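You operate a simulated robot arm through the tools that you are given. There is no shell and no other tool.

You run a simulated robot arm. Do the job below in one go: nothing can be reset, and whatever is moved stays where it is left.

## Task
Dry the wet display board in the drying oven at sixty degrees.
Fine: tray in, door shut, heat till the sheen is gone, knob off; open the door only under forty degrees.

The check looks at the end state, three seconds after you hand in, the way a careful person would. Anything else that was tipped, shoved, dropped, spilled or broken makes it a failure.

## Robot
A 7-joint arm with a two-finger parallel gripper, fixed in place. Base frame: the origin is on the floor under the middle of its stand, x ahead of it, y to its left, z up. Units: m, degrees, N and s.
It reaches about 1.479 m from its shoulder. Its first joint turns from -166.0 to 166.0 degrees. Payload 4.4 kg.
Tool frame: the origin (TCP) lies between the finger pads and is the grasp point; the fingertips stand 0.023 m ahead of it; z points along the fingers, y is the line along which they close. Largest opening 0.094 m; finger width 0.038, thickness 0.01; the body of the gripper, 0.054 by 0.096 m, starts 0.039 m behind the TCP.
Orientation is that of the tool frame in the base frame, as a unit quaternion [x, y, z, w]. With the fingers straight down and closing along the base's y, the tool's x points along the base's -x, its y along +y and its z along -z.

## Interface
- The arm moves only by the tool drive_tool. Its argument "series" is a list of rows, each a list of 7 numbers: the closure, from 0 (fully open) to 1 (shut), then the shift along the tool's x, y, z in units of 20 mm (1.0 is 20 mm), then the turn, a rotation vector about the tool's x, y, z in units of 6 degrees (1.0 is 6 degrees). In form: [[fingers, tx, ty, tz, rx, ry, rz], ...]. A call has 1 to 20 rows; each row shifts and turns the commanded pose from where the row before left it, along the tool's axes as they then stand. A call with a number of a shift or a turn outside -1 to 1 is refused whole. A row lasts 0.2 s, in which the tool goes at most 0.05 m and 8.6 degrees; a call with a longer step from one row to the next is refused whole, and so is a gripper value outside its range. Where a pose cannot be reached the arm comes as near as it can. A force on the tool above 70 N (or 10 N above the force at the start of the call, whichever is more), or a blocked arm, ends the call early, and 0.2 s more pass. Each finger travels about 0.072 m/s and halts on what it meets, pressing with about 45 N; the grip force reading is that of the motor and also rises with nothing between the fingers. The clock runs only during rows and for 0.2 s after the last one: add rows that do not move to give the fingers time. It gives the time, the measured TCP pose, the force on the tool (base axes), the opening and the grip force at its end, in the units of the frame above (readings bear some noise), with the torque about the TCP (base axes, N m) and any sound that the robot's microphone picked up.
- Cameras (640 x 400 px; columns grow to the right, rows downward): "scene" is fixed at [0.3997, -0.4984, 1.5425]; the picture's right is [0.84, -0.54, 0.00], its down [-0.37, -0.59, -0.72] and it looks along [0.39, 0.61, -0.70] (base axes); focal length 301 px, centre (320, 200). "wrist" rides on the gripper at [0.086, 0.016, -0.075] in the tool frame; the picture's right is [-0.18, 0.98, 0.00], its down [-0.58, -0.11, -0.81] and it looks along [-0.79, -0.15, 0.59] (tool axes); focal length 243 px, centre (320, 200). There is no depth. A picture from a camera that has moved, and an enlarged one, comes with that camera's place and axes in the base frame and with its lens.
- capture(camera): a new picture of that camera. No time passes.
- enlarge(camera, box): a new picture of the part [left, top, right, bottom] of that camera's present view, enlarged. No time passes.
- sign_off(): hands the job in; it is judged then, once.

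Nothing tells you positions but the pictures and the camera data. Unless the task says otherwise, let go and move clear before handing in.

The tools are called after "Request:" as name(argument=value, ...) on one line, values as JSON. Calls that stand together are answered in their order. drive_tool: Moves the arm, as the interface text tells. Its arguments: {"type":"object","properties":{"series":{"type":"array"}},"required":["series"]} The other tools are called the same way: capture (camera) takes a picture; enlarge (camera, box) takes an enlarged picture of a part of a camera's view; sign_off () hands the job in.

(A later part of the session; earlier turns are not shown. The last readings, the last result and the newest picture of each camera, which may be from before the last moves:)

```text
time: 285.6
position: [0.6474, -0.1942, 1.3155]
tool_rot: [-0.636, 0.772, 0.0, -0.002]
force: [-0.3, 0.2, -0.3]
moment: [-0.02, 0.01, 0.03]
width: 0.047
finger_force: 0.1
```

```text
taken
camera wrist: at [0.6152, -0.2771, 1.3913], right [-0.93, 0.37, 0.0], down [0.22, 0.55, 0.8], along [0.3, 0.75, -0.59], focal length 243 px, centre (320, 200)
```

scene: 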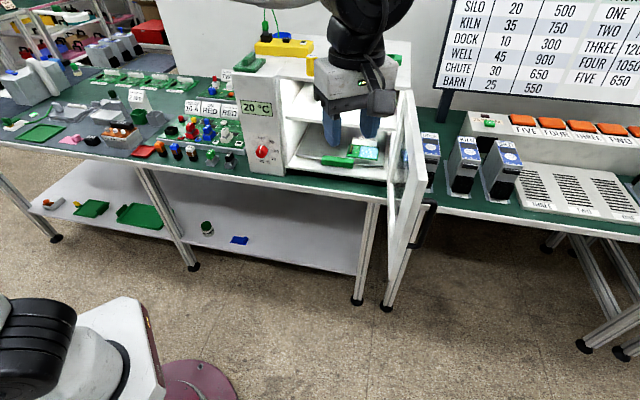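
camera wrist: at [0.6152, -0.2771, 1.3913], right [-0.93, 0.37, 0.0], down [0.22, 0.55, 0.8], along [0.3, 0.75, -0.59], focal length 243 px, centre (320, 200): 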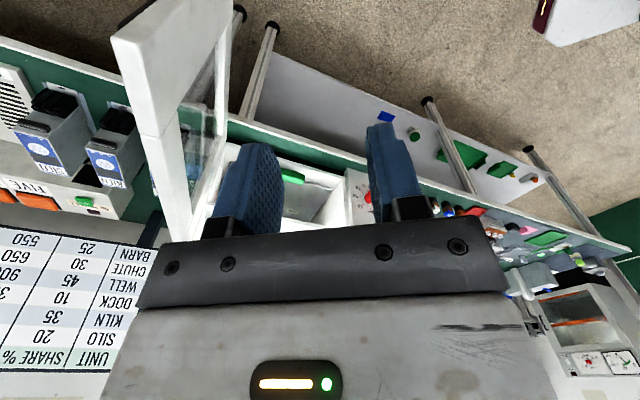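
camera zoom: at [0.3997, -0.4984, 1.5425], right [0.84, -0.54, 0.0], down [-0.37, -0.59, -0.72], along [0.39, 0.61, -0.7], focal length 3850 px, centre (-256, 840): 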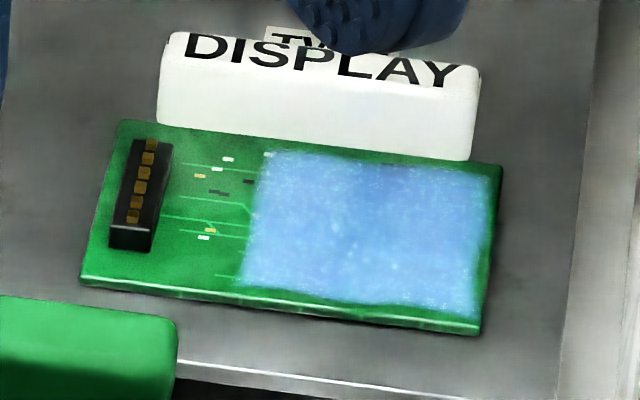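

The door is open and nothing else has moved. I want to compare the board now, without glass, against its initial wet look at the same zoom.

Request:
enlarge(camera="scene", box=[290, 110, 420, 195])

Request:
enlarge(camera="scene", box=[352, 142, 384, 162])

Request:
enlarge(camera="scene", box=[360, 145, 376, 155])

```text
4.71 times, centred on (355, 152) of scene
camera zoom: at [0.3997, -0.4984, 1.5425], right [0.84, -0.54, 0.0], down [-0.37, -0.59, -0.72], along [0.39, 0.61, -0.7], focal length 1416 px, centre (155, 424)
```

zoom: 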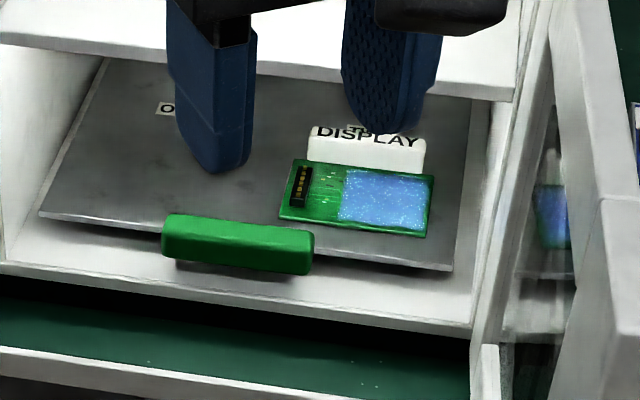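

```text
16.00 times, centred on (368, 152) of scene
camera zoom: at [0.3997, -0.4984, 1.5425], right [0.84, -0.54, 0.0], down [-0.37, -0.59, -0.72], along [0.39, 0.61, -0.7], focal length 4813 px, centre (-448, 968)
```

zoom: 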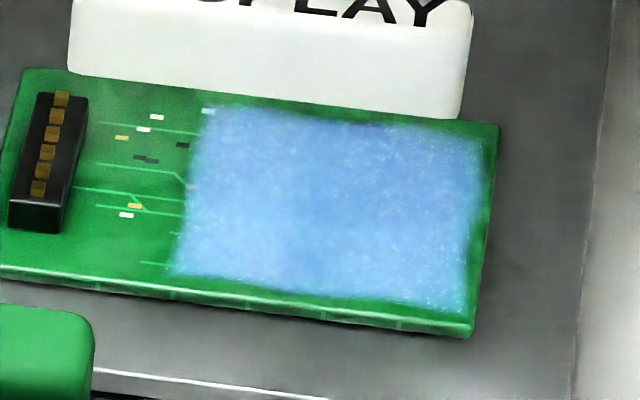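

```text
16.00 times, centred on (368, 150) of scene
camera zoom: at [0.3997, -0.4984, 1.5425], right [0.84, -0.54, 0.0], down [-0.37, -0.59, -0.72], along [0.39, 0.61, -0.7], focal length 4813 px, centre (-448, 1000)
```

zoom: 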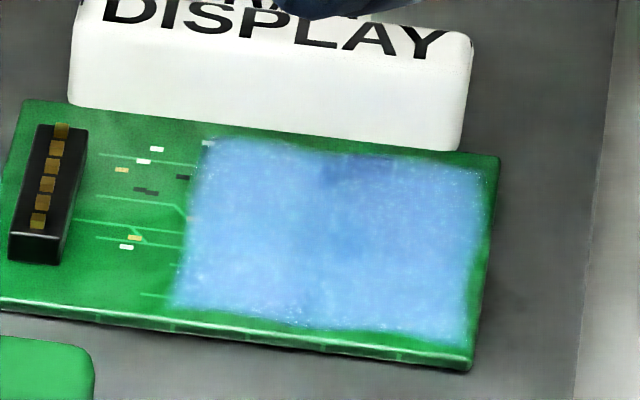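

At the same zoom the beads are gone, but the blue area still glitters, and I want to be sure whether that's the display itself or a remaining film. With the door open I'll bring the wrist camera right up to the opening for a close, direct look.

Request:
drive_tool(series=[[0.5, 0, 0, 0, 0, 0, 0.94], [0.5, 0, 0, 0, 0, 0, 0.94], [0.5, 0, 0, 0, 0, 0, 0.94], [0.5, 0, 0, 0, 0, 0, 0.94], [0.5, 0, 0, 0, 0, 0, 0.94], [0.5, 0, 0, 0, 0, 0, 0.94], [0.5, 0, 0, 0, 0, 0, 0]])

Request:
drive_tool(series=[[0.5, 0, 0, 0, 0, -1, 0], [0.5, 0, 0, 0, 0, -1, 0], [0.5, 0, 0, 0, 0, -1, 0], [0.5, 0, 0, 0, 0, -1, 0], [0.5, 0, 0, 0, 0, -1, 0], [0.5, 0, 0, 0, 0, -1, 0], [0.5, 0, 0, 0, 0, -1, 0], [0.5, 0, 0, 0, 0, -1, 0], [0.5, 0, 0, 0, 0, -1, 0], [0.5, 0, 0, 0, 0, -1, 0], [0.5, 0, 0, 0, 0, -1, 0], [0.5, 0, 0, 0, 0, -1, 0], [0.5, 0, 0, 0, 0, -1, 0], [0.5, 0, 0, 0, 0, -1, 0], [0.5, 0, 0, 0, 0, -1, 0], [0.5, 0, 0, 0, 0, 0, 0]])

Request:
drive_tool(series=[[0.5, 0, 0, 0, 0, 0, 1], [0.5, 0, 0, 0, 0, 0, 1], [0.5, 0, 0, 0, 0, 0, 1], [0.5, 0, 0, 0, 0, 0, 1], [0.5, 0, 0, 0, 0, 0, 1], [0.5, 0, 0, 0, 0, 0, 1], [0.5, 0, 0, 0, 0, 0, 1], [0.5, 0, 0, 0, 0, 0, 1], [0.5, 0, 0, 0, 0, 0, 1], [0.5, 0, 0, 0, 0, 0, 1], [0.5, 0, 0, 0, 0, 0, 1], [0.5, 0, 0, 0, 0, 0, 1], [0.5, 0, 0, 0, 0, 0, 1], [0.5, 0, 0, 0, 0, 0, 1], [0.5, 0, 0, 0, 0, 0, 1], [0.5, 0, 0, 0, 0, 0, 1], [0.5, 0, 0, 0, 0, 0, 1], [0.5, 0, 0, 0, 0, 0, 1], [0.5, 0, 0, 0, 0, 0, 1], [0.5, 0, 0, 0, 0, 0, 1]])

Request:
drive_tool(series=[[0.5, 0, 0, 0, 0, 0, 1], [0.5, 0, 0, 0, 0, 0, 1], [0.5, 0, 0, 0, 0, 0, 1], [0.5, 0, 0, 0, 0, 0, 1], [0.5, 0, 0, 0, 0, 0, 1], [0.5, 0, 0, 0, 0, 0, 1], [0.5, 0, 0, 0, 0, 0, 1], [0.5, 0, 0, 0, 0, 0, 1], [0.5, 0, 0, 0, 0, 0, 1], [0.5, 0, 0, 0, 0, 0, 1], [0.5, 0, 0, 0, 0, 0, 0]])

Request:
capture(camera="wrist")

Request:
capture(camera="scene")

```text
time: 287.2
position: [0.6482, -0.1959, 1.3158]
tool_rot: [-0.383, 0.924, -0.001, -0.001]
force: [0.4, 0.5, -0.2]
moment: [0.01, 0.0, -0.02]
width: 0.0471
finger_force: 0.0
```

```text
time: 290.6
position: [0.6483, -0.1981, 1.3147]
tool_rot: [-0.271, 0.655, 0.27, 0.651]
force: [0.3, -0.6, 0.0]
moment: [0.01, -0.03, 0.0]
width: 0.047
finger_force: 0.1
```

```text
time: 294.8
position: [0.6484, -0.1958, 1.315]
tool_rot: [0.432, 0.562, 0.7, 0.089]
force: [-0.3, -0.7, 1.2]
moment: [0.0, -0.04, 0.0]
width: 0.0468
finger_force: 0.1
```

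```text
time: 297.2
position: [0.6499, -0.1963, 1.3156]
tool_rot: [0.655, 0.271, 0.651, -0.271]
force: [0.4, 0.1, -0.4]
moment: [0.01, -0.02, -0.03]
width: 0.0473
finger_force: 0.0
```

```text
taken
camera wrist: at [0.6078, -0.2615, 1.403], right [0.7, -0.69, -0.19], down [-0.65, -0.5, -0.58], along [0.31, 0.52, -0.79], focal length 243 px, centre (320, 200)
```

wrist: 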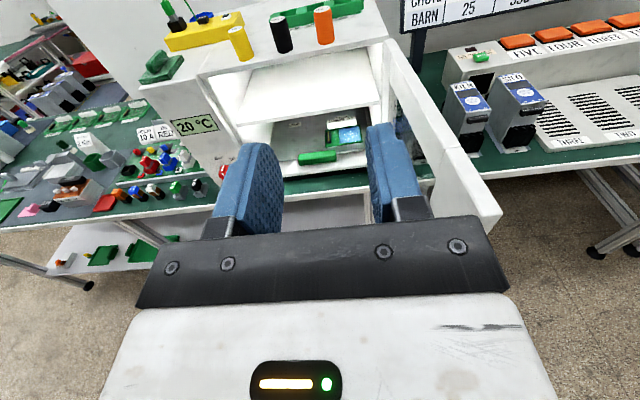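

```text
taken
```

scene: 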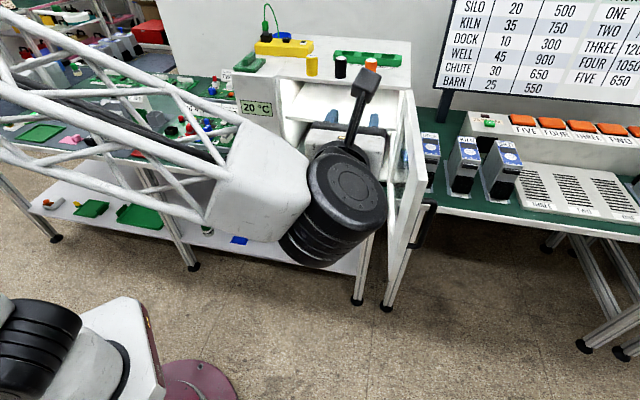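

Request:
drive_tool(series=[[0.5, -0.98, -0.03, 0.9, 0, 0, 0], [0.5, -0.98, -0.03, 0.9, 0, 0, 0], [0.5, -0.98, -0.03, 0.9, 0, 0, 0], [0.5, -0.98, -0.03, 0.9, 0, 0, 0], [0.5, -0.98, -0.03, 0.9, 0, 0, 0], [0.5, -0.98, -0.03, 0.9, 0, 0, 0], [0.5, -0.98, -0.03, 0.9, 0, 0, 0], [0.5, -0.98, -0.03, 0.9, 0, 0, 0], [0.5, -0.98, -0.03, 0.9, 0, 0, 0], [0.5, -0.98, -0.03, 0.9, 0, 0, 0], [0.5, -0.98, -0.03, 0.9, 0, 0, 0], [0.5, -0.98, -0.03, 0.9, 0, 0, 0], [0.5, -0.98, -0.03, 0.9, 0, 0, 0], [0.5, -0.98, -0.03, 0.9, 0, 0, 0], [0.5, 0, 0, 0.9, 0, 0, 0], [0.5, 0, 0, 0, 0, 0, 0]])

Request:
capture(camera="wrist")

```text
time: 300.6
position: [0.8331, -0.0011, 1.0387]
tool_rot: [0.654, 0.272, 0.652, -0.271]
force: [-0.4, -0.4, 0.5]
moment: [0.0, 0.0, 0.01]
width: 0.0469
finger_force: 0.0
```

```text
taken
camera wrist: at [0.7914, -0.0659, 1.1265], right [0.7, -0.69, -0.18], down [-0.65, -0.5, -0.58], along [0.31, 0.52, -0.79], focal length 243 px, centre (320, 200)
```

wrist: 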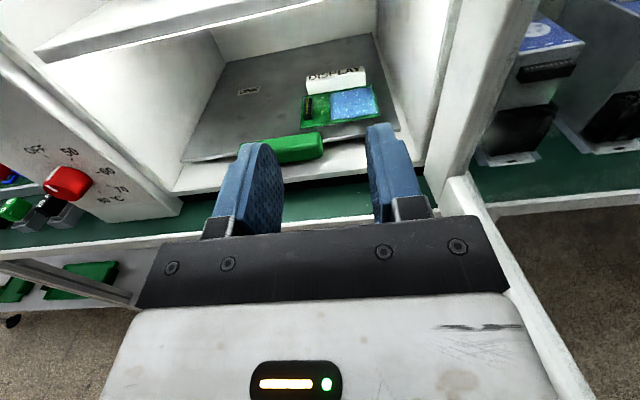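

Request:
enlarge(camera="wrist", box=[295, 60, 385, 130])

Request:
enlarge(camera="wrist", box=[325, 84, 385, 124])

Request:
enlarge(camera="wrist", box=[322, 86, 352, 106])

```text
5.71 times, centred on (340, 95) of wrist
camera zoom: at [0.7914, -0.0659, 1.1265], right [0.7, -0.69, -0.18], down [-0.65, -0.5, -0.58], along [0.31, 0.52, -0.79], focal length 1386 px, centre (206, 800)
```

zoom: 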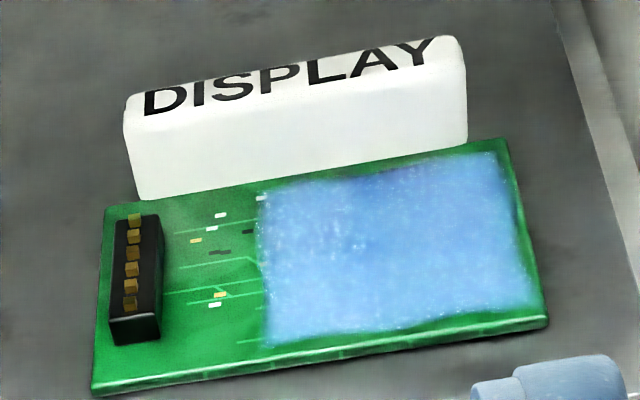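

```text
10.00 times, centred on (355, 104) of wrist
camera zoom: at [0.7914, -0.0659, 1.1265], right [0.7, -0.69, -0.18], down [-0.65, -0.5, -0.58], along [0.31, 0.52, -0.79], focal length 2426 px, centre (-30, 1160)
```

zoom: 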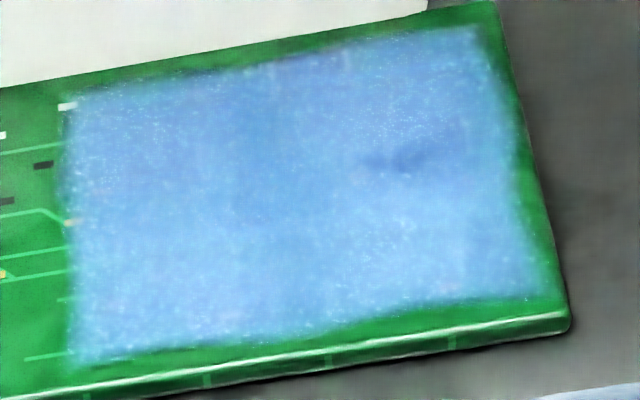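

```text
16.00 times, centred on (337, 96) of wrist
camera zoom: at [0.7914, -0.0659, 1.1265], right [0.7, -0.69, -0.18], down [-0.65, -0.5, -0.58], along [0.31, 0.52, -0.79], focal length 3882 px, centre (48, 1864)
```

zoom: 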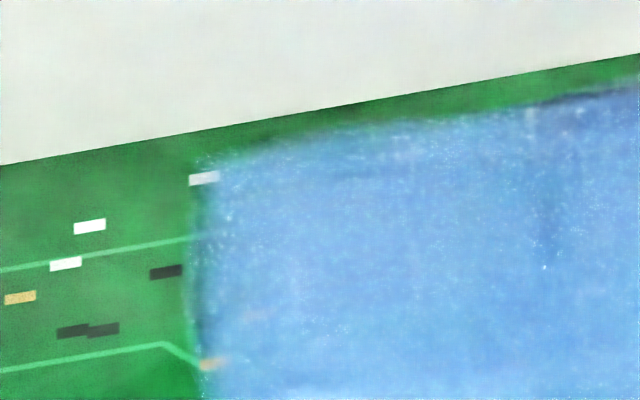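

Close up, the blue patch is clearly a translucent film lying over the board's printed parts, with components showing through at its edge. So the board is still damp and needs a longer hold at 60 °C. I'll back off, shut the door again and repeat the heating until the film is really gone.

Request:
drive_tool(series=[[1, 0, 0, -0.9, 0, 0, 0], [1, 0, 0, -0.9, 0, 0, 0], [1, 0, 0, -0.9, 0, 0, 0], [1, 0.97, 0, -0.55, 0, 0, 0], [1, 0.97, 0, -0.55, 0, 0, 0], [1, 0.97, 0, -0.55, 0, 0, 0], [1, 0.97, 0, -0.55, 0, 0, 0], [1, 0.97, 0, -0.55, 0, 0, 0], [1, 0.97, 0, -0.55, 0, 0, 0], [1, 0.97, 0, -0.55, 0, 0, 0], [1, 0.97, 0, -0.55, 0, 0, 0], [1, 0.97, 0, -0.55, 0, 0, 0], [1, 0.97, 0, -0.55, 0, 0, 0], [1, 0.97, 0, -0.55, 0, 0, 0], [1, 0.97, 0, -0.55, 0, 0, 0], [1, 0.97, 0, 0, 0, 0, 0], [1, 0.97, 0, 0, 0, 0, 0], [1, 0.97, 0, 0, 0, 0, 0]])

Request:
drive_tool(series=[[1, 0, 0, 0, 0, 0, -1], [1, 0, 0, 0, 0, 0, -1], [1, 0, 0, 0, 0, 0, -1], [1, 0, 0, 0, 0, 0, -1], [1, 0, 0, 0, 0, 0, -1], [1, 0, 0, 0, 0, 0, -1], [1, 0, 0, 0, 0, 0, -1], [1, 0, 0, 0, 0, 0, -1], [1, 0, 0, 0, 0, 0, -1], [1, 0, 0, 0, 0, 0, -1], [1, 0, 0, 0, 0, 0, -1], [1, 0, 0, 0, 0, 0, -1], [1, 0, 0, 0, 0, 0, -1], [1, 0, 0, 0, 0, 0, -1], [1, 0, 0, 0, 0, 0, -1], [1, 0, 0, 0, 0, 0, 0]])

Request:
drive_tool(series=[[1, 0, 0, 0, 0, 0, -1], [1, 0, 0, 0, 0, 0, -1], [1, 0, 0, 0, 0, 0, -1], [1, 0, 0, 0, 0, 0, -1], [1, 0, 0, 0, 0, 0, -1], [1, 0, 0, 0, 0, 0, -1], [1, 0, 0, 0, 0, 0, -1], [1, 0, 0, 0, 0, 0, -1], [1, 0, 0, 0, 0, 0, -1], [1, 0, 0, 0, 0, 0, -1], [1, 0, 0, 0, 0, 0, -1], [1, 0, 0, 0, 0, 0, -1], [1, 0, 0, 0, 0, 0, -1], [1, 0, 0, 0, 0, 0, -1], [1, 0, 0, 0, 0, 0, -1], [1, 0, 0, 0, 0, 0, 0]])

Request:
drive_tool(series=[[1, 0, 0, 0, 0, 1, 0], [1, 0, 0, 0, 0, 1, 0], [1, 0, 0, 0, 0, 1, 0], [1, 0, 0, 0, 0, 1, 0], [1, 0, 0, 0, 0, 1, 0], [1, 0, 0, 0, 0, 1, 0], [1, 0, 0, 0, 0, 1, 0], [1, 0, 0, 0, 0, 1, 0], [1, 0, 0, 0, 0, 1, 0], [1, 0, 0, 0, 0, 1, 0], [1, 0, 0, 0, 0, 1, 0], [1, 0, 0, 0, 0, 1, 0], [1, 0, 0, 0, 0, 1, 0], [1, 0, 0, 0, 0, 1, 0], [1, 0, 0, 0, 0, 1, 0], [1, 0, 0, 0, 0, 0, 0]])

Request:
capture(camera="wrist")

Request:
capture(camera="scene")

```text
time: 304.4
position: [0.7032, -0.1318, 1.332]
tool_rot: [0.655, 0.271, 0.651, -0.27]
force: [0.8, 0.2, 0.0]
moment: [0.0, -0.04, 0.03]
width: 0.0
finger_force: 41.9
```

```text
time: 307.8
position: [0.7021, -0.1306, 1.3317]
tool_rot: [0.27, 0.655, 0.652, 0.27]
force: [-0.2, 0.2, 0.2]
moment: [0.03, 0.0, -0.01]
width: 0.0002
finger_force: 42.0
```

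```text
time: 311.2
position: [0.7016, -0.1305, 1.3314]
tool_rot: [-0.272, 0.655, 0.27, 0.651]
force: [-0.5, 0.9, 0.5]
moment: [0.02, 0.04, 0.03]
width: 0.0
finger_force: 42.0
```

```text
time: 314.6
position: [0.7021, -0.1312, 1.3313]
tool_rot: [-0.383, 0.924, -0.001, -0.002]
force: [-0.8, 0.3, -1.0]
moment: [0.0, 0.01, 0.01]
width: 0.0
finger_force: 42.4
```

```text
taken
camera wrist: at [0.6296, -0.182, 1.4071], right [-0.57, 0.82, 0.0], down [0.49, 0.34, 0.8], along [0.66, 0.45, -0.6], focal length 243 px, centre (320, 200)
```

wrist: 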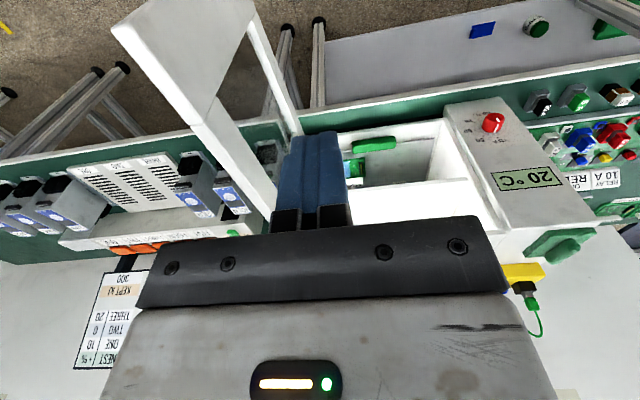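

```text
taken
```

scene: 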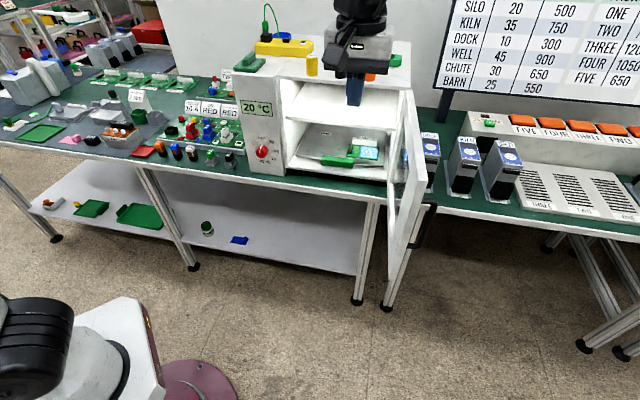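

Crossing over to the outside of the door again and lowering beside it.

Request:
drive_tool(series=[[1, 0, -0.97, 0, 0, 0, 0], [1, 0, -0.97, 0, 0, 0, 0], [1, 0, -0.97, 0, 0, 0, 0], [1, 0, -0.97, 0, 0, 0, 0], [1, 0, -0.97, 0, 0, 0, 0], [1, 0, -0.97, 0, 0, 0, 0], [1, 0, -0.97, 0, 0, 0, 0], [1, 0, -0.97, 0, 0, 0, 0], [1, 0, -0.97, 0, 0, 0, 0], [1, 0, -0.97, 0, 0, 0, 0], [1, 0, -0.97, 0, 0, 0, 0], [1, 0, -0.97, 0, 0, 0, 0], [1, 0, -0.97, 0, 0, 0, 0], [1, 0, -0.97, 0, 0, 0, 0], [1, 0, -0.97, 0, 0, 0, 0], [1, 0, 0, 0, 0, 0, 0]])

Request:
drive_tool(series=[[1, 0, 0, 0.96, 0, 0, 0], [1, 0, 0, 0.96, 0, 0, 0], [1, 0, 0, 0.96, 0, 0, 0], [1, 0, 0, 0.96, 0, 0, 0], [1, 0, 0, 0.96, 0, 0, 0], [1, 0, 0, 0.96, 0, 0, 0], [1, 0, 0, 0.96, 0, 0, 0], [1, 0, 0, 0.6, 0, 0, 0], [1, 0, 0, 0, 0, 0, 0]])

Request:
capture(camera="wrist")

Request:
capture(camera="scene")

```text
time: 318.0
position: [0.9102, -0.3368, 1.3341]
tool_rot: [-0.383, 0.924, -0.001, -0.003]
force: [0.7, 0.2, 0.3]
moment: [0.0, -0.02, -0.02]
width: 0.0
finger_force: 42.6
```

```text
time: 320.0
position: [0.9057, -0.3367, 1.1852]
tool_rot: [-0.383, 0.924, -0.001, -0.001]
force: [0.3, -0.4, 0.2]
moment: [0.01, 0.01, -0.02]
width: 0.0
finger_force: 42.2
```

```text
taken
camera wrist: at [0.8345, -0.3886, 1.2609], right [-0.57, 0.82, 0.0], down [0.49, 0.34, 0.8], along [0.66, 0.45, -0.59], focal length 243 px, centre (320, 200)
```

wrist: 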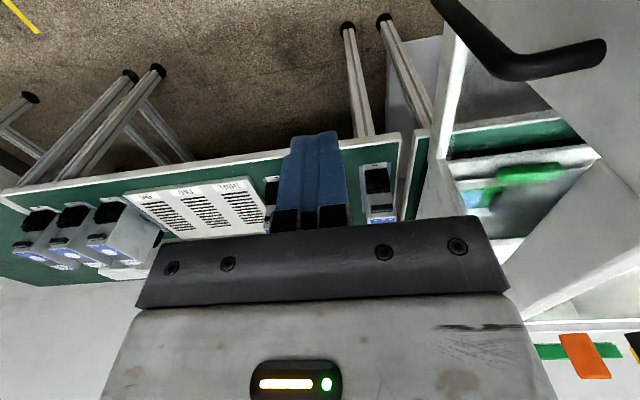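

```text
taken
```

scene: 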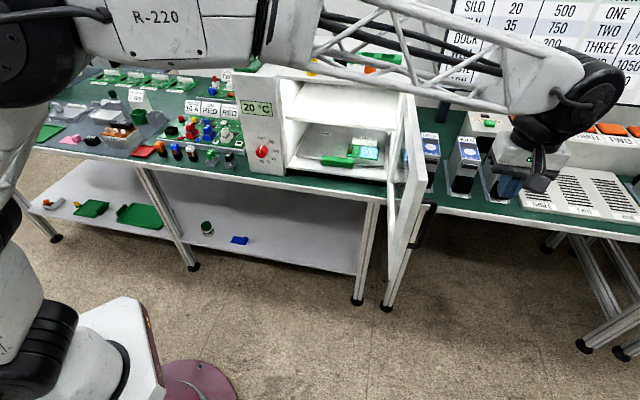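

Request:
drive_tool(series=[[1, 0, 0.6, 0, 0, 0, 0], [1, 0, 0.6, 0, 0, 0, 0], [1, 0, 0.6, 0, 0, 0, 0], [1, 0, 0.6, 0, 0, 0, 0], [1, 0, 0.6, 0, 0, 0, 0], [1, 0, 0.6, 0, 0, 0, 0], [1, -0.13, 0.55, 0, 0, 0, 0], [1, -0.13, 0.55, 0, 0, 0, 0], [1, 0.125, 0.6, 0, 0, 0, 0], [1, 0.125, 0.6, 0, 0, 0, 0], [1, 0.125, 0.65, 0, 0, 0, 0], [1, 0.125, 0.65, 0, 0, 0, 0], [1, 0.016, 0.62, 0, 0, 0, 0], [1, 0.016, 0.62, 0, 0, 0, 0], [1, 0.016, 0.62, 0, 0, 0, 0], [1, 0.016, 0.62, 0, 0, 0, 0]])

Request:
capture(camera="wrist")

```text
time: 323.4
position: [0.7664, -0.2051, 1.1842]
tool_rot: [-0.384, 0.923, -0.002, -0.003]
force: [0.3, -0.9, -0.1]
moment: [0.03, 0.0, 0.03]
width: 0.0
finger_force: 42.3
```

```text
taken
camera wrist: at [0.6937, -0.2554, 1.2599], right [-0.57, 0.82, 0.0], down [0.49, 0.34, 0.8], along [0.66, 0.46, -0.6], focal length 243 px, centre (320, 200)
```

wrist: 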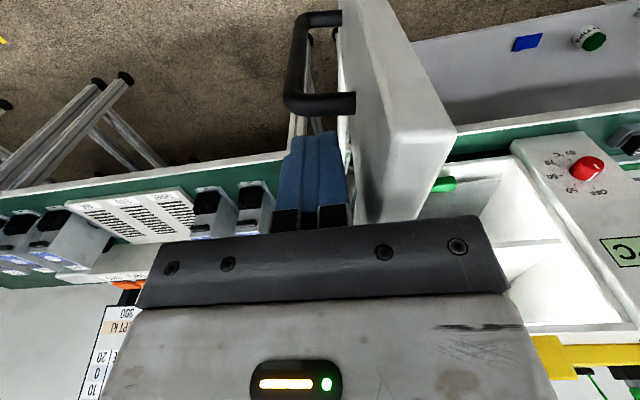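

Same as the first time. Continuing the closing arc.

Request:
drive_tool(series=[[1, -0.089, 0.679, 0, 0, 0, 0], [1, -0.089, 0.679, 0, 0, 0, 0], [1, -0.089, 0.679, 0, 0, 0, 0], [1, -0.089, 0.679, 0, 0, 0, 0], [1, -0.191, 0.6, 0, 0, 0, 0], [1, -0.191, 0.6, 0, 0, 0, 0], [1, -0.191, 0.6, 0, 0, 0, 0], [1, -0.191, 0.6, 0, 0, 0, 0], [1, -0.2925, 0.566, 0, 0, 0, 0], [1, -0.2925, 0.566, 0, 0, 0, 0], [1, -0.2925, 0.566, 0, 0, 0, 0], [1, -0.2925, 0.566, 0, 0, 0, 0], [1, -0.391, 0.515, 0, 0, 0, 0], [1, -0.391, 0.515, 0, 0, 0, 0], [1, -0.391, 0.515, 0, 0, 0, 0], [1, -0.391, 0.515, 0, 0, 0, 0]])

Request:
drive_tool(series=[[1, -0.479, 0.445, 0, 0, 0, 0], [1, -0.479, 0.445, 0, 0, 0, 0], [1, -0.479, 0.445, 0, 0, 0, 0], [1, -0.479, 0.445, 0, 0, 0, 0], [1, -0.445, 0.288, 0, 0, 0, 0], [1, -0.445, 0.288, 0, 0, 0, 0], [1, -0.445, 0.288, 0, 0, 0, 0], [1, -0.445, 0.288, 0, 0, 0, 0], [1, -0.445, 0.288, 0, 0, 0, 0], [1, -0.412, 0.1725, 0, 0, 0, 0], [1, -0.412, 0.1725, 0, 0, 0, 0], [1, -0.412, 0.1725, 0, 0, 0, 0], [1, -0.412, 0.1725, 0, 0, 0, 0], [1, -0.412, 0.1725, 0, 0, 0, 0]])

Request:
capture(camera="wrist")

Request:
enlarge(camera="scene", box=[220, 40, 430, 210])

```text
time: 326.8
position: [0.6874, -0.0151, 1.186]
tool_rot: [-0.383, 0.924, -0.001, -0.001]
force: [0.0, 0.3, 1.0]
moment: [0.01, -0.02, 0.0]
width: 0.0
finger_force: 42.3
```

```text
time: 329.8
position: [0.7149, 0.1282, 1.1843]
tool_rot: [-0.383, 0.924, -0.001, -0.003]
force: [0.7, 1.2, 1.1]
moment: [0.0, 0.01, -0.03]
width: 0.0
finger_force: 42.4
```

```text
taken
camera wrist: at [0.6436, 0.0784, 1.2599], right [-0.57, 0.82, 0.0], down [0.49, 0.34, 0.8], along [0.66, 0.45, -0.59], focal length 243 px, centre (320, 200)
```

wrist: 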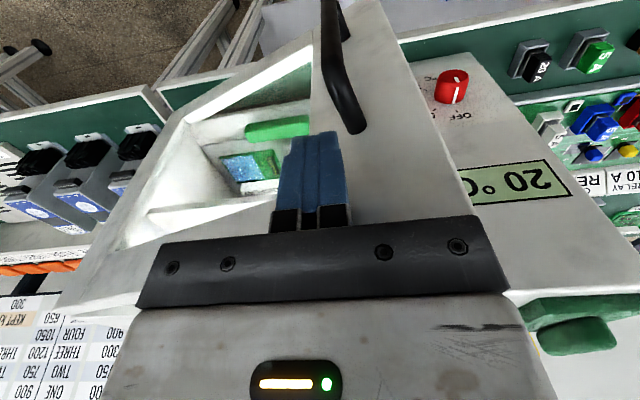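

```text
2.35 times, centred on (325, 125) of scene
camera zoom: at [0.3997, -0.4984, 1.5425], right [0.84, -0.54, 0.0], down [-0.37, -0.59, -0.72], along [0.39, 0.61, -0.7], focal length 708 px, centre (308, 376)
```

zoom: 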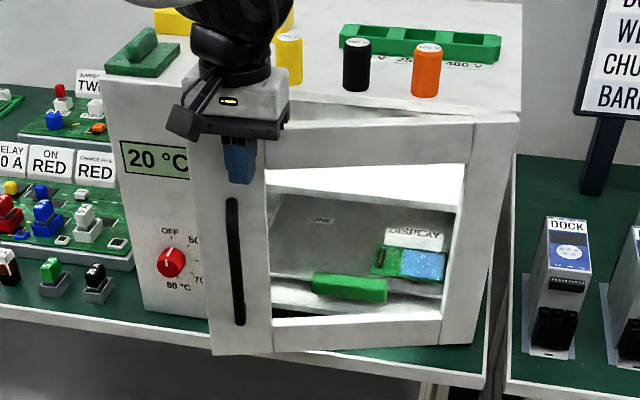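

Request:
drive_tool(series=[[1, -0.3, 0.34, 0, 0, 0, 0], [1, -0.3, 0.34, 0, 0, 0, 0], [1, -0.3, 0.34, 0, 0, 0, 0], [1, -0.3, 0.34, 0, 0, 0, 0], [1, -0.25, 0, 0, 0, 0, 0], [1, -0.25, 0, 0, 0, 0, 0], [1, -0.25, 0, 0, 0, 0, 0], [1, -0.25, 0, 0, 0, 0, 0], [1, -0.25, 0, 0, 0, 0, 0], [1, -0.25, 0, -0.5, 0, 0, 0], [1, -0.15, 0, 0, 0, 0, 0], [1, -0.15, 0, 0, 0, 0, 0], [1, -0.15, 0, 0, 0, 0, 0], [1, -0.15, 0, 0, 0, 0, 0], [1, -0.15, 0, 0, 0, 0, 0], [1, -0.15, 0, 0, 0, 0, 0], [1, -0.15, 0, 0, 0, 0, 0], [1, -0.15, 0, 0, 0, 0, 0]])

Request:
enlarge(camera="scene", box=[230, 70, 430, 210])

```text
time: 333.6
position: [0.7529, 0.2019, 1.1951]
tool_rot: [-0.383, 0.924, -0.001, -0.003]
force: [-0.3, 0.5, 0.4]
moment: [0.0, 0.0, 0.04]
width: 0.0
finger_force: 42.7
```

```text
2.86 times, centred on (330, 140) of scene
camera zoom: at [0.3997, -0.4984, 1.5425], right [0.84, -0.54, 0.0], down [-0.37, -0.59, -0.72], along [0.39, 0.61, -0.7], focal length 859 px, centre (291, 371)
```

zoom: 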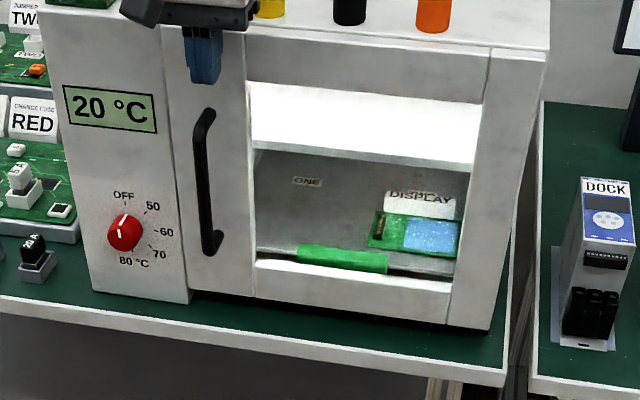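

The door looks flush again. Confirming with gentle 2 mm steps until contact.

Request:
drive_tool(series=[[1, -0.1, 0, 0, 0, 0, 0], [1, -0.1, 0, 0, 0, 0, 0], [1, -0.1, 0, 0, 0, 0, 0], [1, -0.1, 0, 0, 0, 0, 0], [1, -0.1, 0, 0, 0, 0, 0], [1, -0.1, 0, 0, 0, 0, 0], [1, -0.1, 0, 0, 0, 0, 0], [1, -0.1, 0, 0, 0, 0, 0], [1, -0.05, 0, 0, 0, 0, 0]])

Request:
drive_tool(series=[[1, 0.3, 0, 0, 0, 0, 0], [1, 0.6, 0, 0, 0, 0, 0], [1, 1, 0, 0, 0, 0, 0], [1, 1, 0, 0, 0, 0, 0], [1, 1, 0, 0, 0, 0, 0], [1, 1, 0, 0, 0, 0, 0], [1, 1, 0, 0, 0, 0, 0], [1, 1, 0, 0, 0, 0, 0], [1, 1, 0, 0, 0, 0, 0], [1, 1, 0, 0, 0, 0, 0], [1, 1, 0, 0, 0, 0, 0], [1, 1, 0, 0, 0, 0, 0], [1, 1, 0, 0, 0, 0, 0], [1, 0, 0, 0, 0, 0, 0]])

Request:
enlarge(camera="scene", box=[220, 30, 430, 210])

```text
time: 335.6
position: [0.7622, 0.2148, 1.1942]
tool_rot: [-0.383, 0.924, -0.002, -0.002]
force: [-50.2, -38.4, 2.0]
moment: [0.57, -0.74, -0.17]
width: 0.0
finger_force: 42.1
```

```text
time: 338.6
position: [0.5951, 0.0476, 1.1969]
tool_rot: [-0.384, 0.924, -0.001, -0.002]
force: [-0.2, 0.0, -0.2]
moment: [-0.02, -0.02, 0.03]
width: 0.0002
finger_force: 42.3
```

```text
2.22 times, centred on (325, 120) of scene
camera zoom: at [0.3997, -0.4984, 1.5425], right [0.84, -0.54, 0.0], down [-0.37, -0.59, -0.72], along [0.39, 0.61, -0.7], focal length 668 px, centre (309, 378)
```

zoom: 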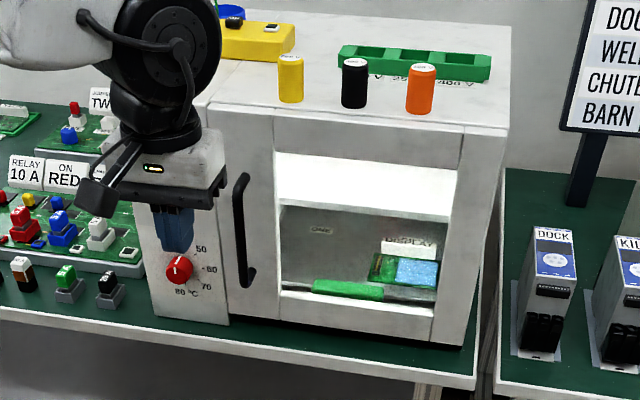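

The door is shut, confirmed by contact. Now back to the knob, this time on its known true axis (e=0.266, z=0.960).

Request:
drive_tool(series=[[1, 0, 0, 0, 0, -1, 0], [1, 0, 0, 0, 0, -1, 0], [1, 0, 0, 0, 0, -1, 0], [1, 0, 0, 0, 0, -1, 0], [1, 0, 0, 0, 0, -1, 0], [1, 0, 0, 0, 0, -1, 0], [1, 0, 0, 0, 0, -1, 0], [1, 0, 0, 0, 0, -1, 0], [1, 0, 0, 0, 0, -1, 0], [1, 0, 0, 0, 0, -1, 0], [1, 0, 0, 0, 0, -1, 0], [1, 0, 0, 0, 0, -1, 0], [1, 0, 0, 0, 0, -1, 0], [1, 0, 0, 0, 0, -1, 0], [1, 0, 0, 0, 0, -1, 0], [1, 0, 0, 0, 0, 0, 0]])

Request:
drive_tool(series=[[0.25, 0, 0, 0, 0, 0, 0.9375], [0.25, 0, 0, 0, 0, 0, 0.9375], [0.25, 0, 0, 0, 0, 0, 0.9375], [0.25, 0, 0, 0, 0, 0, 0.9375], [0.25, 0, 0, 0, 0, 0, 0.9375], [0.25, 0, 0, 0, 0, 0, 0.9375], [0.25, 0, 0, 0, 0, 0, 0.9375], [0.25, 0, 0, 0, 0, 0, 0.9375], [0.25, 0, 0, 0, 0, 0, 0]])

Request:
drive_tool(series=[[0.25, 0.973, -0.3155, 0, 0, 0, 0], [0.25, 0.973, -0.3155, 0, 0, 0, 0], [0.25, 0.973, -0.3155, 0, 0, 0, 0], [0.25, 0.973, -0.3155, 0, 0, 0, 0], [0.25, 0.973, -0.3155, 0, 0, 0, 0], [0.25, 0.973, -0.3155, 0, 0, 0, 0], [0.25, 0.973, -0.3155, 0, 0, 0, 0], [0.25, 0.973, -0.3155, 0, 0, 0, 0], [0.25, 0.973, -0.3155, 0, 0, 0, 0], [0.25, 0.973, -0.3155, 0, 0, 0, 0], [0.25, 0.973, -0.3155, 0, 0, 0, 0], [0.25, 0.973, -0.3155, 0, 0, 0, 0], [0.25, 0.973, -0.3155, 0, 0, 0, 0], [0.25, 0, 0, 0, 0, 0, 0]])

Request:
capture(camera="wrist")

Request:
enlarge(camera="scene", box=[220, 30, 430, 210])

```text
time: 342.0
position: [0.5954, 0.0452, 1.1956]
tool_rot: [-0.271, 0.654, 0.27, 0.652]
force: [0.1, -0.1, 0.8]
moment: [-0.01, 0.0, -0.05]
width: 0.0002
finger_force: 42.7
```

```text
time: 344.0
position: [0.5963, 0.0468, 1.1951]
tool_rot: [0.0, 0.709, 0.499, 0.498]
force: [-0.6, -0.1, 0.4]
moment: [0.01, -0.03, 0.0]
width: 0.0707
finger_force: 0.0
```

```text
time: 347.0
position: [0.5104, 0.131, 0.958]
tool_rot: [0.0, 0.709, 0.5, 0.498]
force: [1.1, 0.4, 0.4]
moment: [-0.07, -0.01, 0.01]
width: 0.0706
finger_force: 0.1
```

```text
taken
camera wrist: at [0.4058, 0.1288, 0.9089], right [-0.4, 0.4, 0.82], down [-0.22, -0.91, 0.34], along [0.89, -0.05, 0.45], focal length 243 px, centre (320, 200)
```

wrist: 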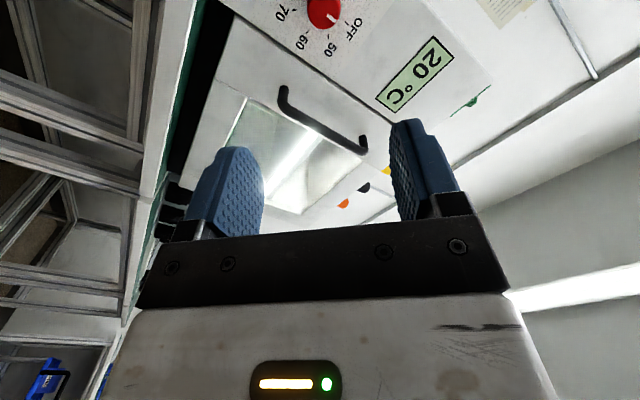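

```text
2.22 times, centred on (325, 120) of scene
camera zoom: at [0.3997, -0.4984, 1.5425], right [0.84, -0.54, 0.0], down [-0.37, -0.59, -0.72], along [0.39, 0.61, -0.7], focal length 668 px, centre (309, 378)
```

zoom: 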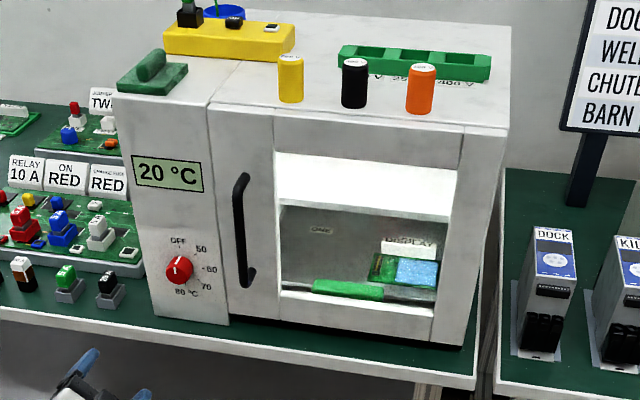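

Request:
drive_tool(series=[[0.25, 0, 0.145, 1, 0, 0, 0], [0.25, 0, 0, 1, 0, 0, 0], [0.25, 0, 0, 1, 0, 0, 0], [0.25, 0, 0, 1, 0, 0, 0], [0.25, 0, 0, 1, 0, 0, 0], [0.25, 0, 0, 1, 0, 0, 0], [0.25, 0, 0, 1, 0, 0, 0], [0.25, 0, 0, 1, 0, 0, 0], [0.25, 0, 0, 0.8, 0, 0, 0], [0.25, 0, 0, 0, 0, 0, 0], [0.25, 0, 0, 0, 0, 0, 0]])

Request:
enlarge(camera="wrist", box=[160, 0, 480, 240])

```text
time: 349.4
position: [0.6302, 0.2583, 0.9592]
tool_rot: [0.0, 0.709, 0.5, 0.498]
force: [0.0, 0.4, -0.6]
moment: [-0.03, 0.01, -0.01]
width: 0.0707
finger_force: 0.1
```

```text
1.67 times, centred on (320, 120) of wrist
camera zoom: at [0.5263, 0.2559, 0.9096], right [-0.4, 0.4, 0.82], down [-0.22, -0.91, 0.34], along [0.89, -0.05, 0.45], focal length 404 px, centre (320, 333)
```

zoom: 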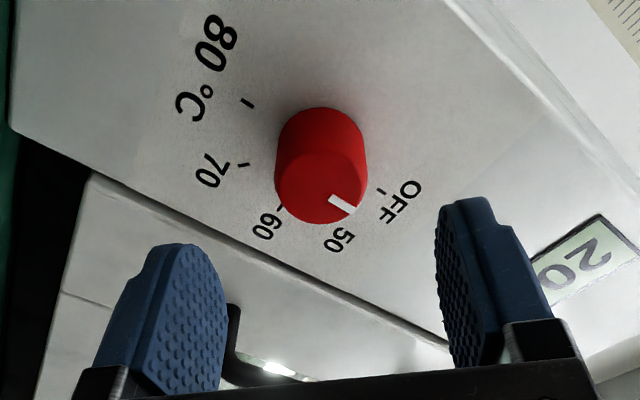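

Request:
drive_tool(series=[[0.25, -0.148, -0.078, 0.5, 0, 0, 0], [0.25, 0, 0, 0.8, 0, 0, 0], [0.25, 0, 0, 0.8, 0, 0, 0], [0.25, 0, 0, 0.7, 0, 0, 0], [0.25, 0, 0, 0, 0, 0, 0], [0.25, 0, 0, 0, 0, 0, 0]])

Request:
enlarge(camera="wrist", box=[160, 0, 480, 240])

```text
time: 350.8
position: [0.675, 0.2959, 0.9608]
tool_rot: [-0.001, 0.709, 0.5, 0.498]
force: [-0.4, 0.5, 0.1]
moment: [0.01, 0.02, -0.01]
width: 0.0705
finger_force: 0.0
```

```text
1.67 times, centred on (320, 120) of wrist
camera zoom: at [0.5695, 0.294, 0.9118], right [-0.4, 0.4, 0.82], down [-0.22, -0.91, 0.34], along [0.89, -0.05, 0.45], focal length 404 px, centre (320, 333)
```

zoom: 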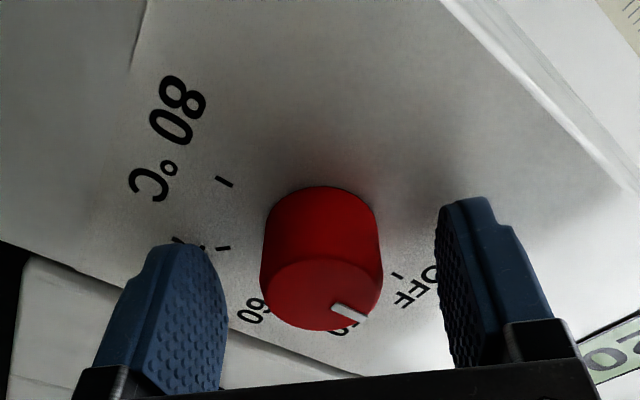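

Centred within a millimetre or two. Gripping and turning clockwise towards 60.

Request:
drive_tool(series=[[0.6, 0, 0, 0, 0, 0, 0], [1, 0, 0, 0, 0, 0, 0], [1, 0, 0, 0, 0, 0, 0], [1, 0, 0, 0, 0, 0, 0]])

Request:
drive_tool(series=[[1, 0, 0, 0, 0, 0, 0.5], [1, 0, 0, 0, 0, 0, 0.5], [1, 0, 0, 0, 0, 0, 0.5], [1, 0, 0, 0, 0, 0, 0.5]])

```text
time: 351.8
position: [0.6729, 0.2967, 0.9606]
tool_rot: [0.0, 0.708, 0.5, 0.498]
force: [-14.3, 3.3, 10.7]
moment: [0.4, -0.37, 0.45]
width: 0.0355
finger_force: 44.7
```

```text
time: 352.8
position: [0.6743, 0.2964, 0.9609]
tool_rot: [0.073, 0.705, 0.549, 0.443]
force: [1.8, 61.6, 5.6]
moment: [0.16, -0.1, 0.38]
width: 0.0355
finger_force: 44.3
```

Request:
drive_tool(series=[[1, 0.04, 0.035, 0.02, 0, 0, 0], [1, 0, 0, 0, 0, 0, 0.5], [1, 0, 0, 0, 0, 0, 0.5], [1, 0, 0, 0, 0, 0, 0.5]])

```text
time: 353.8
position: [0.6726, 0.2967, 0.9602]
tool_rot: [0.128, 0.697, 0.582, 0.399]
force: [15.0, 56.6, 5.2]
moment: [0.37, -0.24, 0.44]
width: 0.0355
finger_force: 44.3
```

Request:
drive_tool(series=[[1, 0.03, 0.01, 0.04, 0, 0, 0], [1, 0, 0, 0, 0, 0, 0.5], [1, 0, 0, 0, 0, 0, 0.5]])

```text
time: 354.6
position: [0.6745, 0.2969, 0.9595]
tool_rot: [0.166, 0.688, 0.602, 0.369]
force: [21.1, 32.6, 10.1]
moment: [0.54, -0.5, -0.18]
width: 0.0353
finger_force: 45.0
```

Request:
drive_tool(series=[[1, 0, 0, 0.03, 0, 0, 0.5], [1, 0, 0, 0, 0, 0, 0.5], [1, 0, 0, 0, 0, 0, 0.5], [1, 0, 0, 0, 0, 0, 0.5]])

Request:
enlarge(camera="wrist", box=[160, 0, 480, 240])

```text
time: 355.6
position: [0.6733, 0.2963, 0.9597]
tool_rot: [0.236, 0.668, 0.638, 0.303]
force: [11.4, -1.1, 21.7]
moment: [0.45, -0.4, -0.04]
width: 0.0354
finger_force: 44.7
```

```text
1.67 times, centred on (320, 120) of wrist
camera zoom: at [0.5591, 0.3046, 0.9679], right [0.06, -0.05, 1.0], down [-0.15, -0.99, -0.05], along [0.99, -0.15, -0.07], focal length 404 px, centre (320, 333)
```

zoom: 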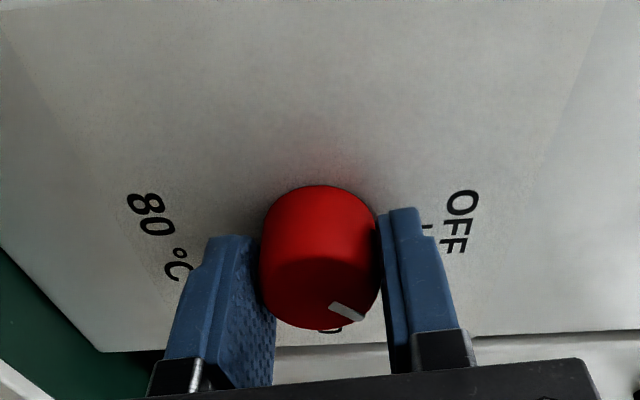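

Request:
drive_tool(series=[[1, 0, 0.02, 0, 0, 0, 0.5], [1, 0, 0, 0, 0, 0, 0.5], [1, 0, 0, 0, 0, 0, 0.5], [1, 0, 0, 0, 0, 0, 0.5], [1, 0, 0, 0, 0, 0, 0.5]])

Request:
drive_tool(series=[[1, 0, 0, 0, 0, 0, 0.5], [1, 0, 0, 0, 0, 0, 0.5], [1, 0, 0, 0, 0, 0, 0.5], [1, 0, 0, 0, 0, 0, 0.5]])

```text
time: 356.8
position: [0.6741, 0.2968, 0.9589]
tool_rot: [0.322, 0.632, 0.671, 0.217]
force: [11.0, -46.9, 6.4]
moment: [0.32, -0.25, -1.03]
width: 0.0354
finger_force: 44.8
```

```text
time: 357.8
position: [0.6737, 0.2962, 0.9599]
tool_rot: [0.386, 0.595, 0.69, 0.146]
force: [9.4, -59.2, -13.6]
moment: [-0.07, 0.04, -0.8]
width: 0.0356
finger_force: 45.2
```

Request:
drive_tool(series=[[1, -0.06, 0, -0.015, 0, 0, 0], [1, 0, 0, 0, 0, 0, 0.5], [1, 0, 0, 0, 0, 0, 0.5], [1, 0, 0, 0, 0, 0, 0.5], [1, 0, 0, 0, 0, 0, 0.5]])

```text
time: 359.0
position: [0.6744, 0.2961, 0.96]
tool_rot: [0.445, 0.552, 0.701, 0.072]
force: [-19.9, -0.1, -16.4]
moment: [0.14, -0.2, 0.12]
width: 0.0354
finger_force: 45.0
```

Request:
drive_tool(series=[[1, 0, -0.01, 0, 0, 0, 0.5], [1, 0, 0, 0, 0, 0, 0.5], [1, 0, 0, 0, 0, 0, 0.5], [1, 0, 0, 0, 0, 0, 0.5], [1, 0, 0, 0, 0, 0, 0.3]])

Request:
drive_tool(series=[[0.5, 0, 0, 0, 0, 0, 0], [0.25, 0, 0, 0, 0, 0, 0], [0.25, 0, 0, 0, 0, 0, 0], [0.25, 0, 0, -0.6, 0, 0, 0], [0.25, 0, 0, -0.9, 0, 0, 0], [0.25, 0, 0, -1, 0, 0, 0], [0.25, 0, 0, -1, 0, 0, 0], [0.25, 0, 0, -1, 0, 0, 0]])

Request:
enlarge(camera="scene", box=[240, 130, 288, 170])

Request:
enlarge(camera="wrist", box=[240, 0, 400, 130])

Request:
enlarge(camera="scene", box=[230, 90, 400, 190])

```text
time: 360.2
position: [0.6738, 0.2974, 0.9596]
tool_rot: [0.509, 0.494, 0.705, -0.012]
force: [-56.5, 34.7, -21.1]
moment: [0.1, -0.25, 0.47]
width: 0.0356
finger_force: 44.6
```

```text
time: 362.0
position: [0.6119, 0.2336, 0.9598]
tool_rot: [0.508, 0.495, 0.705, -0.012]
force: [-0.4, -0.1, 0.2]
moment: [-0.02, 0.0, 0.0]
width: 0.0704
finger_force: 0.1
```

```text
10.00 times, centred on (264, 150) of scene
camera zoom: at [0.3997, -0.4984, 1.5425], right [0.84, -0.54, 0.0], down [-0.37, -0.59, -0.72], along [0.39, 0.61, -0.7], focal length 3008 px, centre (880, 700)
```

zoom: 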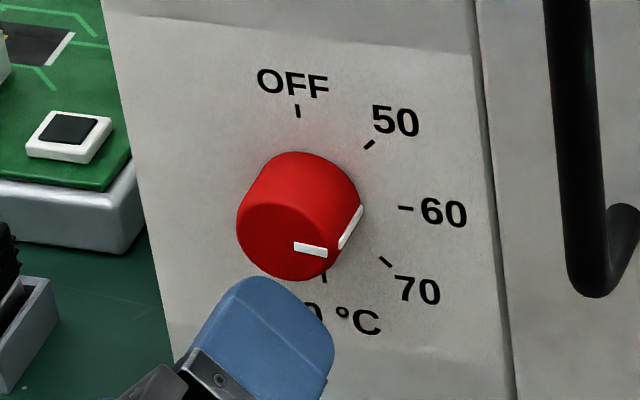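

```text
3.08 times, centred on (320, 65) of wrist
camera zoom: at [0.5258, 0.2131, 1.0341], right [0.6, -0.59, 0.54], down [-0.34, -0.8, -0.49], along [0.72, 0.11, -0.68], focal length 746 px, centre (320, 615)
```

zoom: 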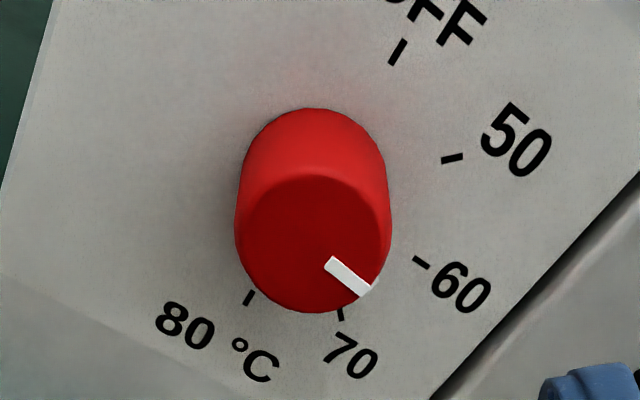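

```text
3.76 times, centred on (315, 140) of scene
camera zoom: at [0.3997, -0.4984, 1.5425], right [0.84, -0.54, 0.0], down [-0.37, -0.59, -0.72], along [0.39, 0.61, -0.7], focal length 1132 px, centre (339, 426)
```

zoom: 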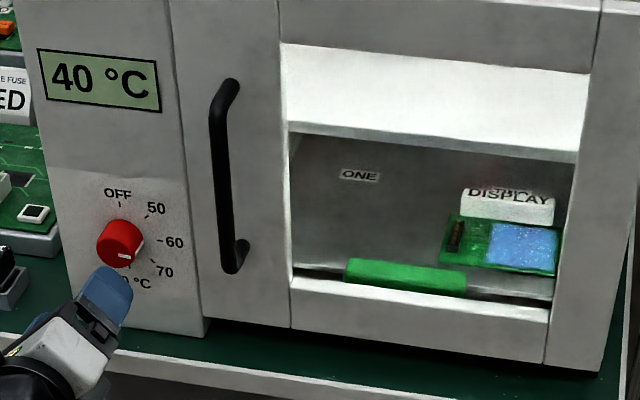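

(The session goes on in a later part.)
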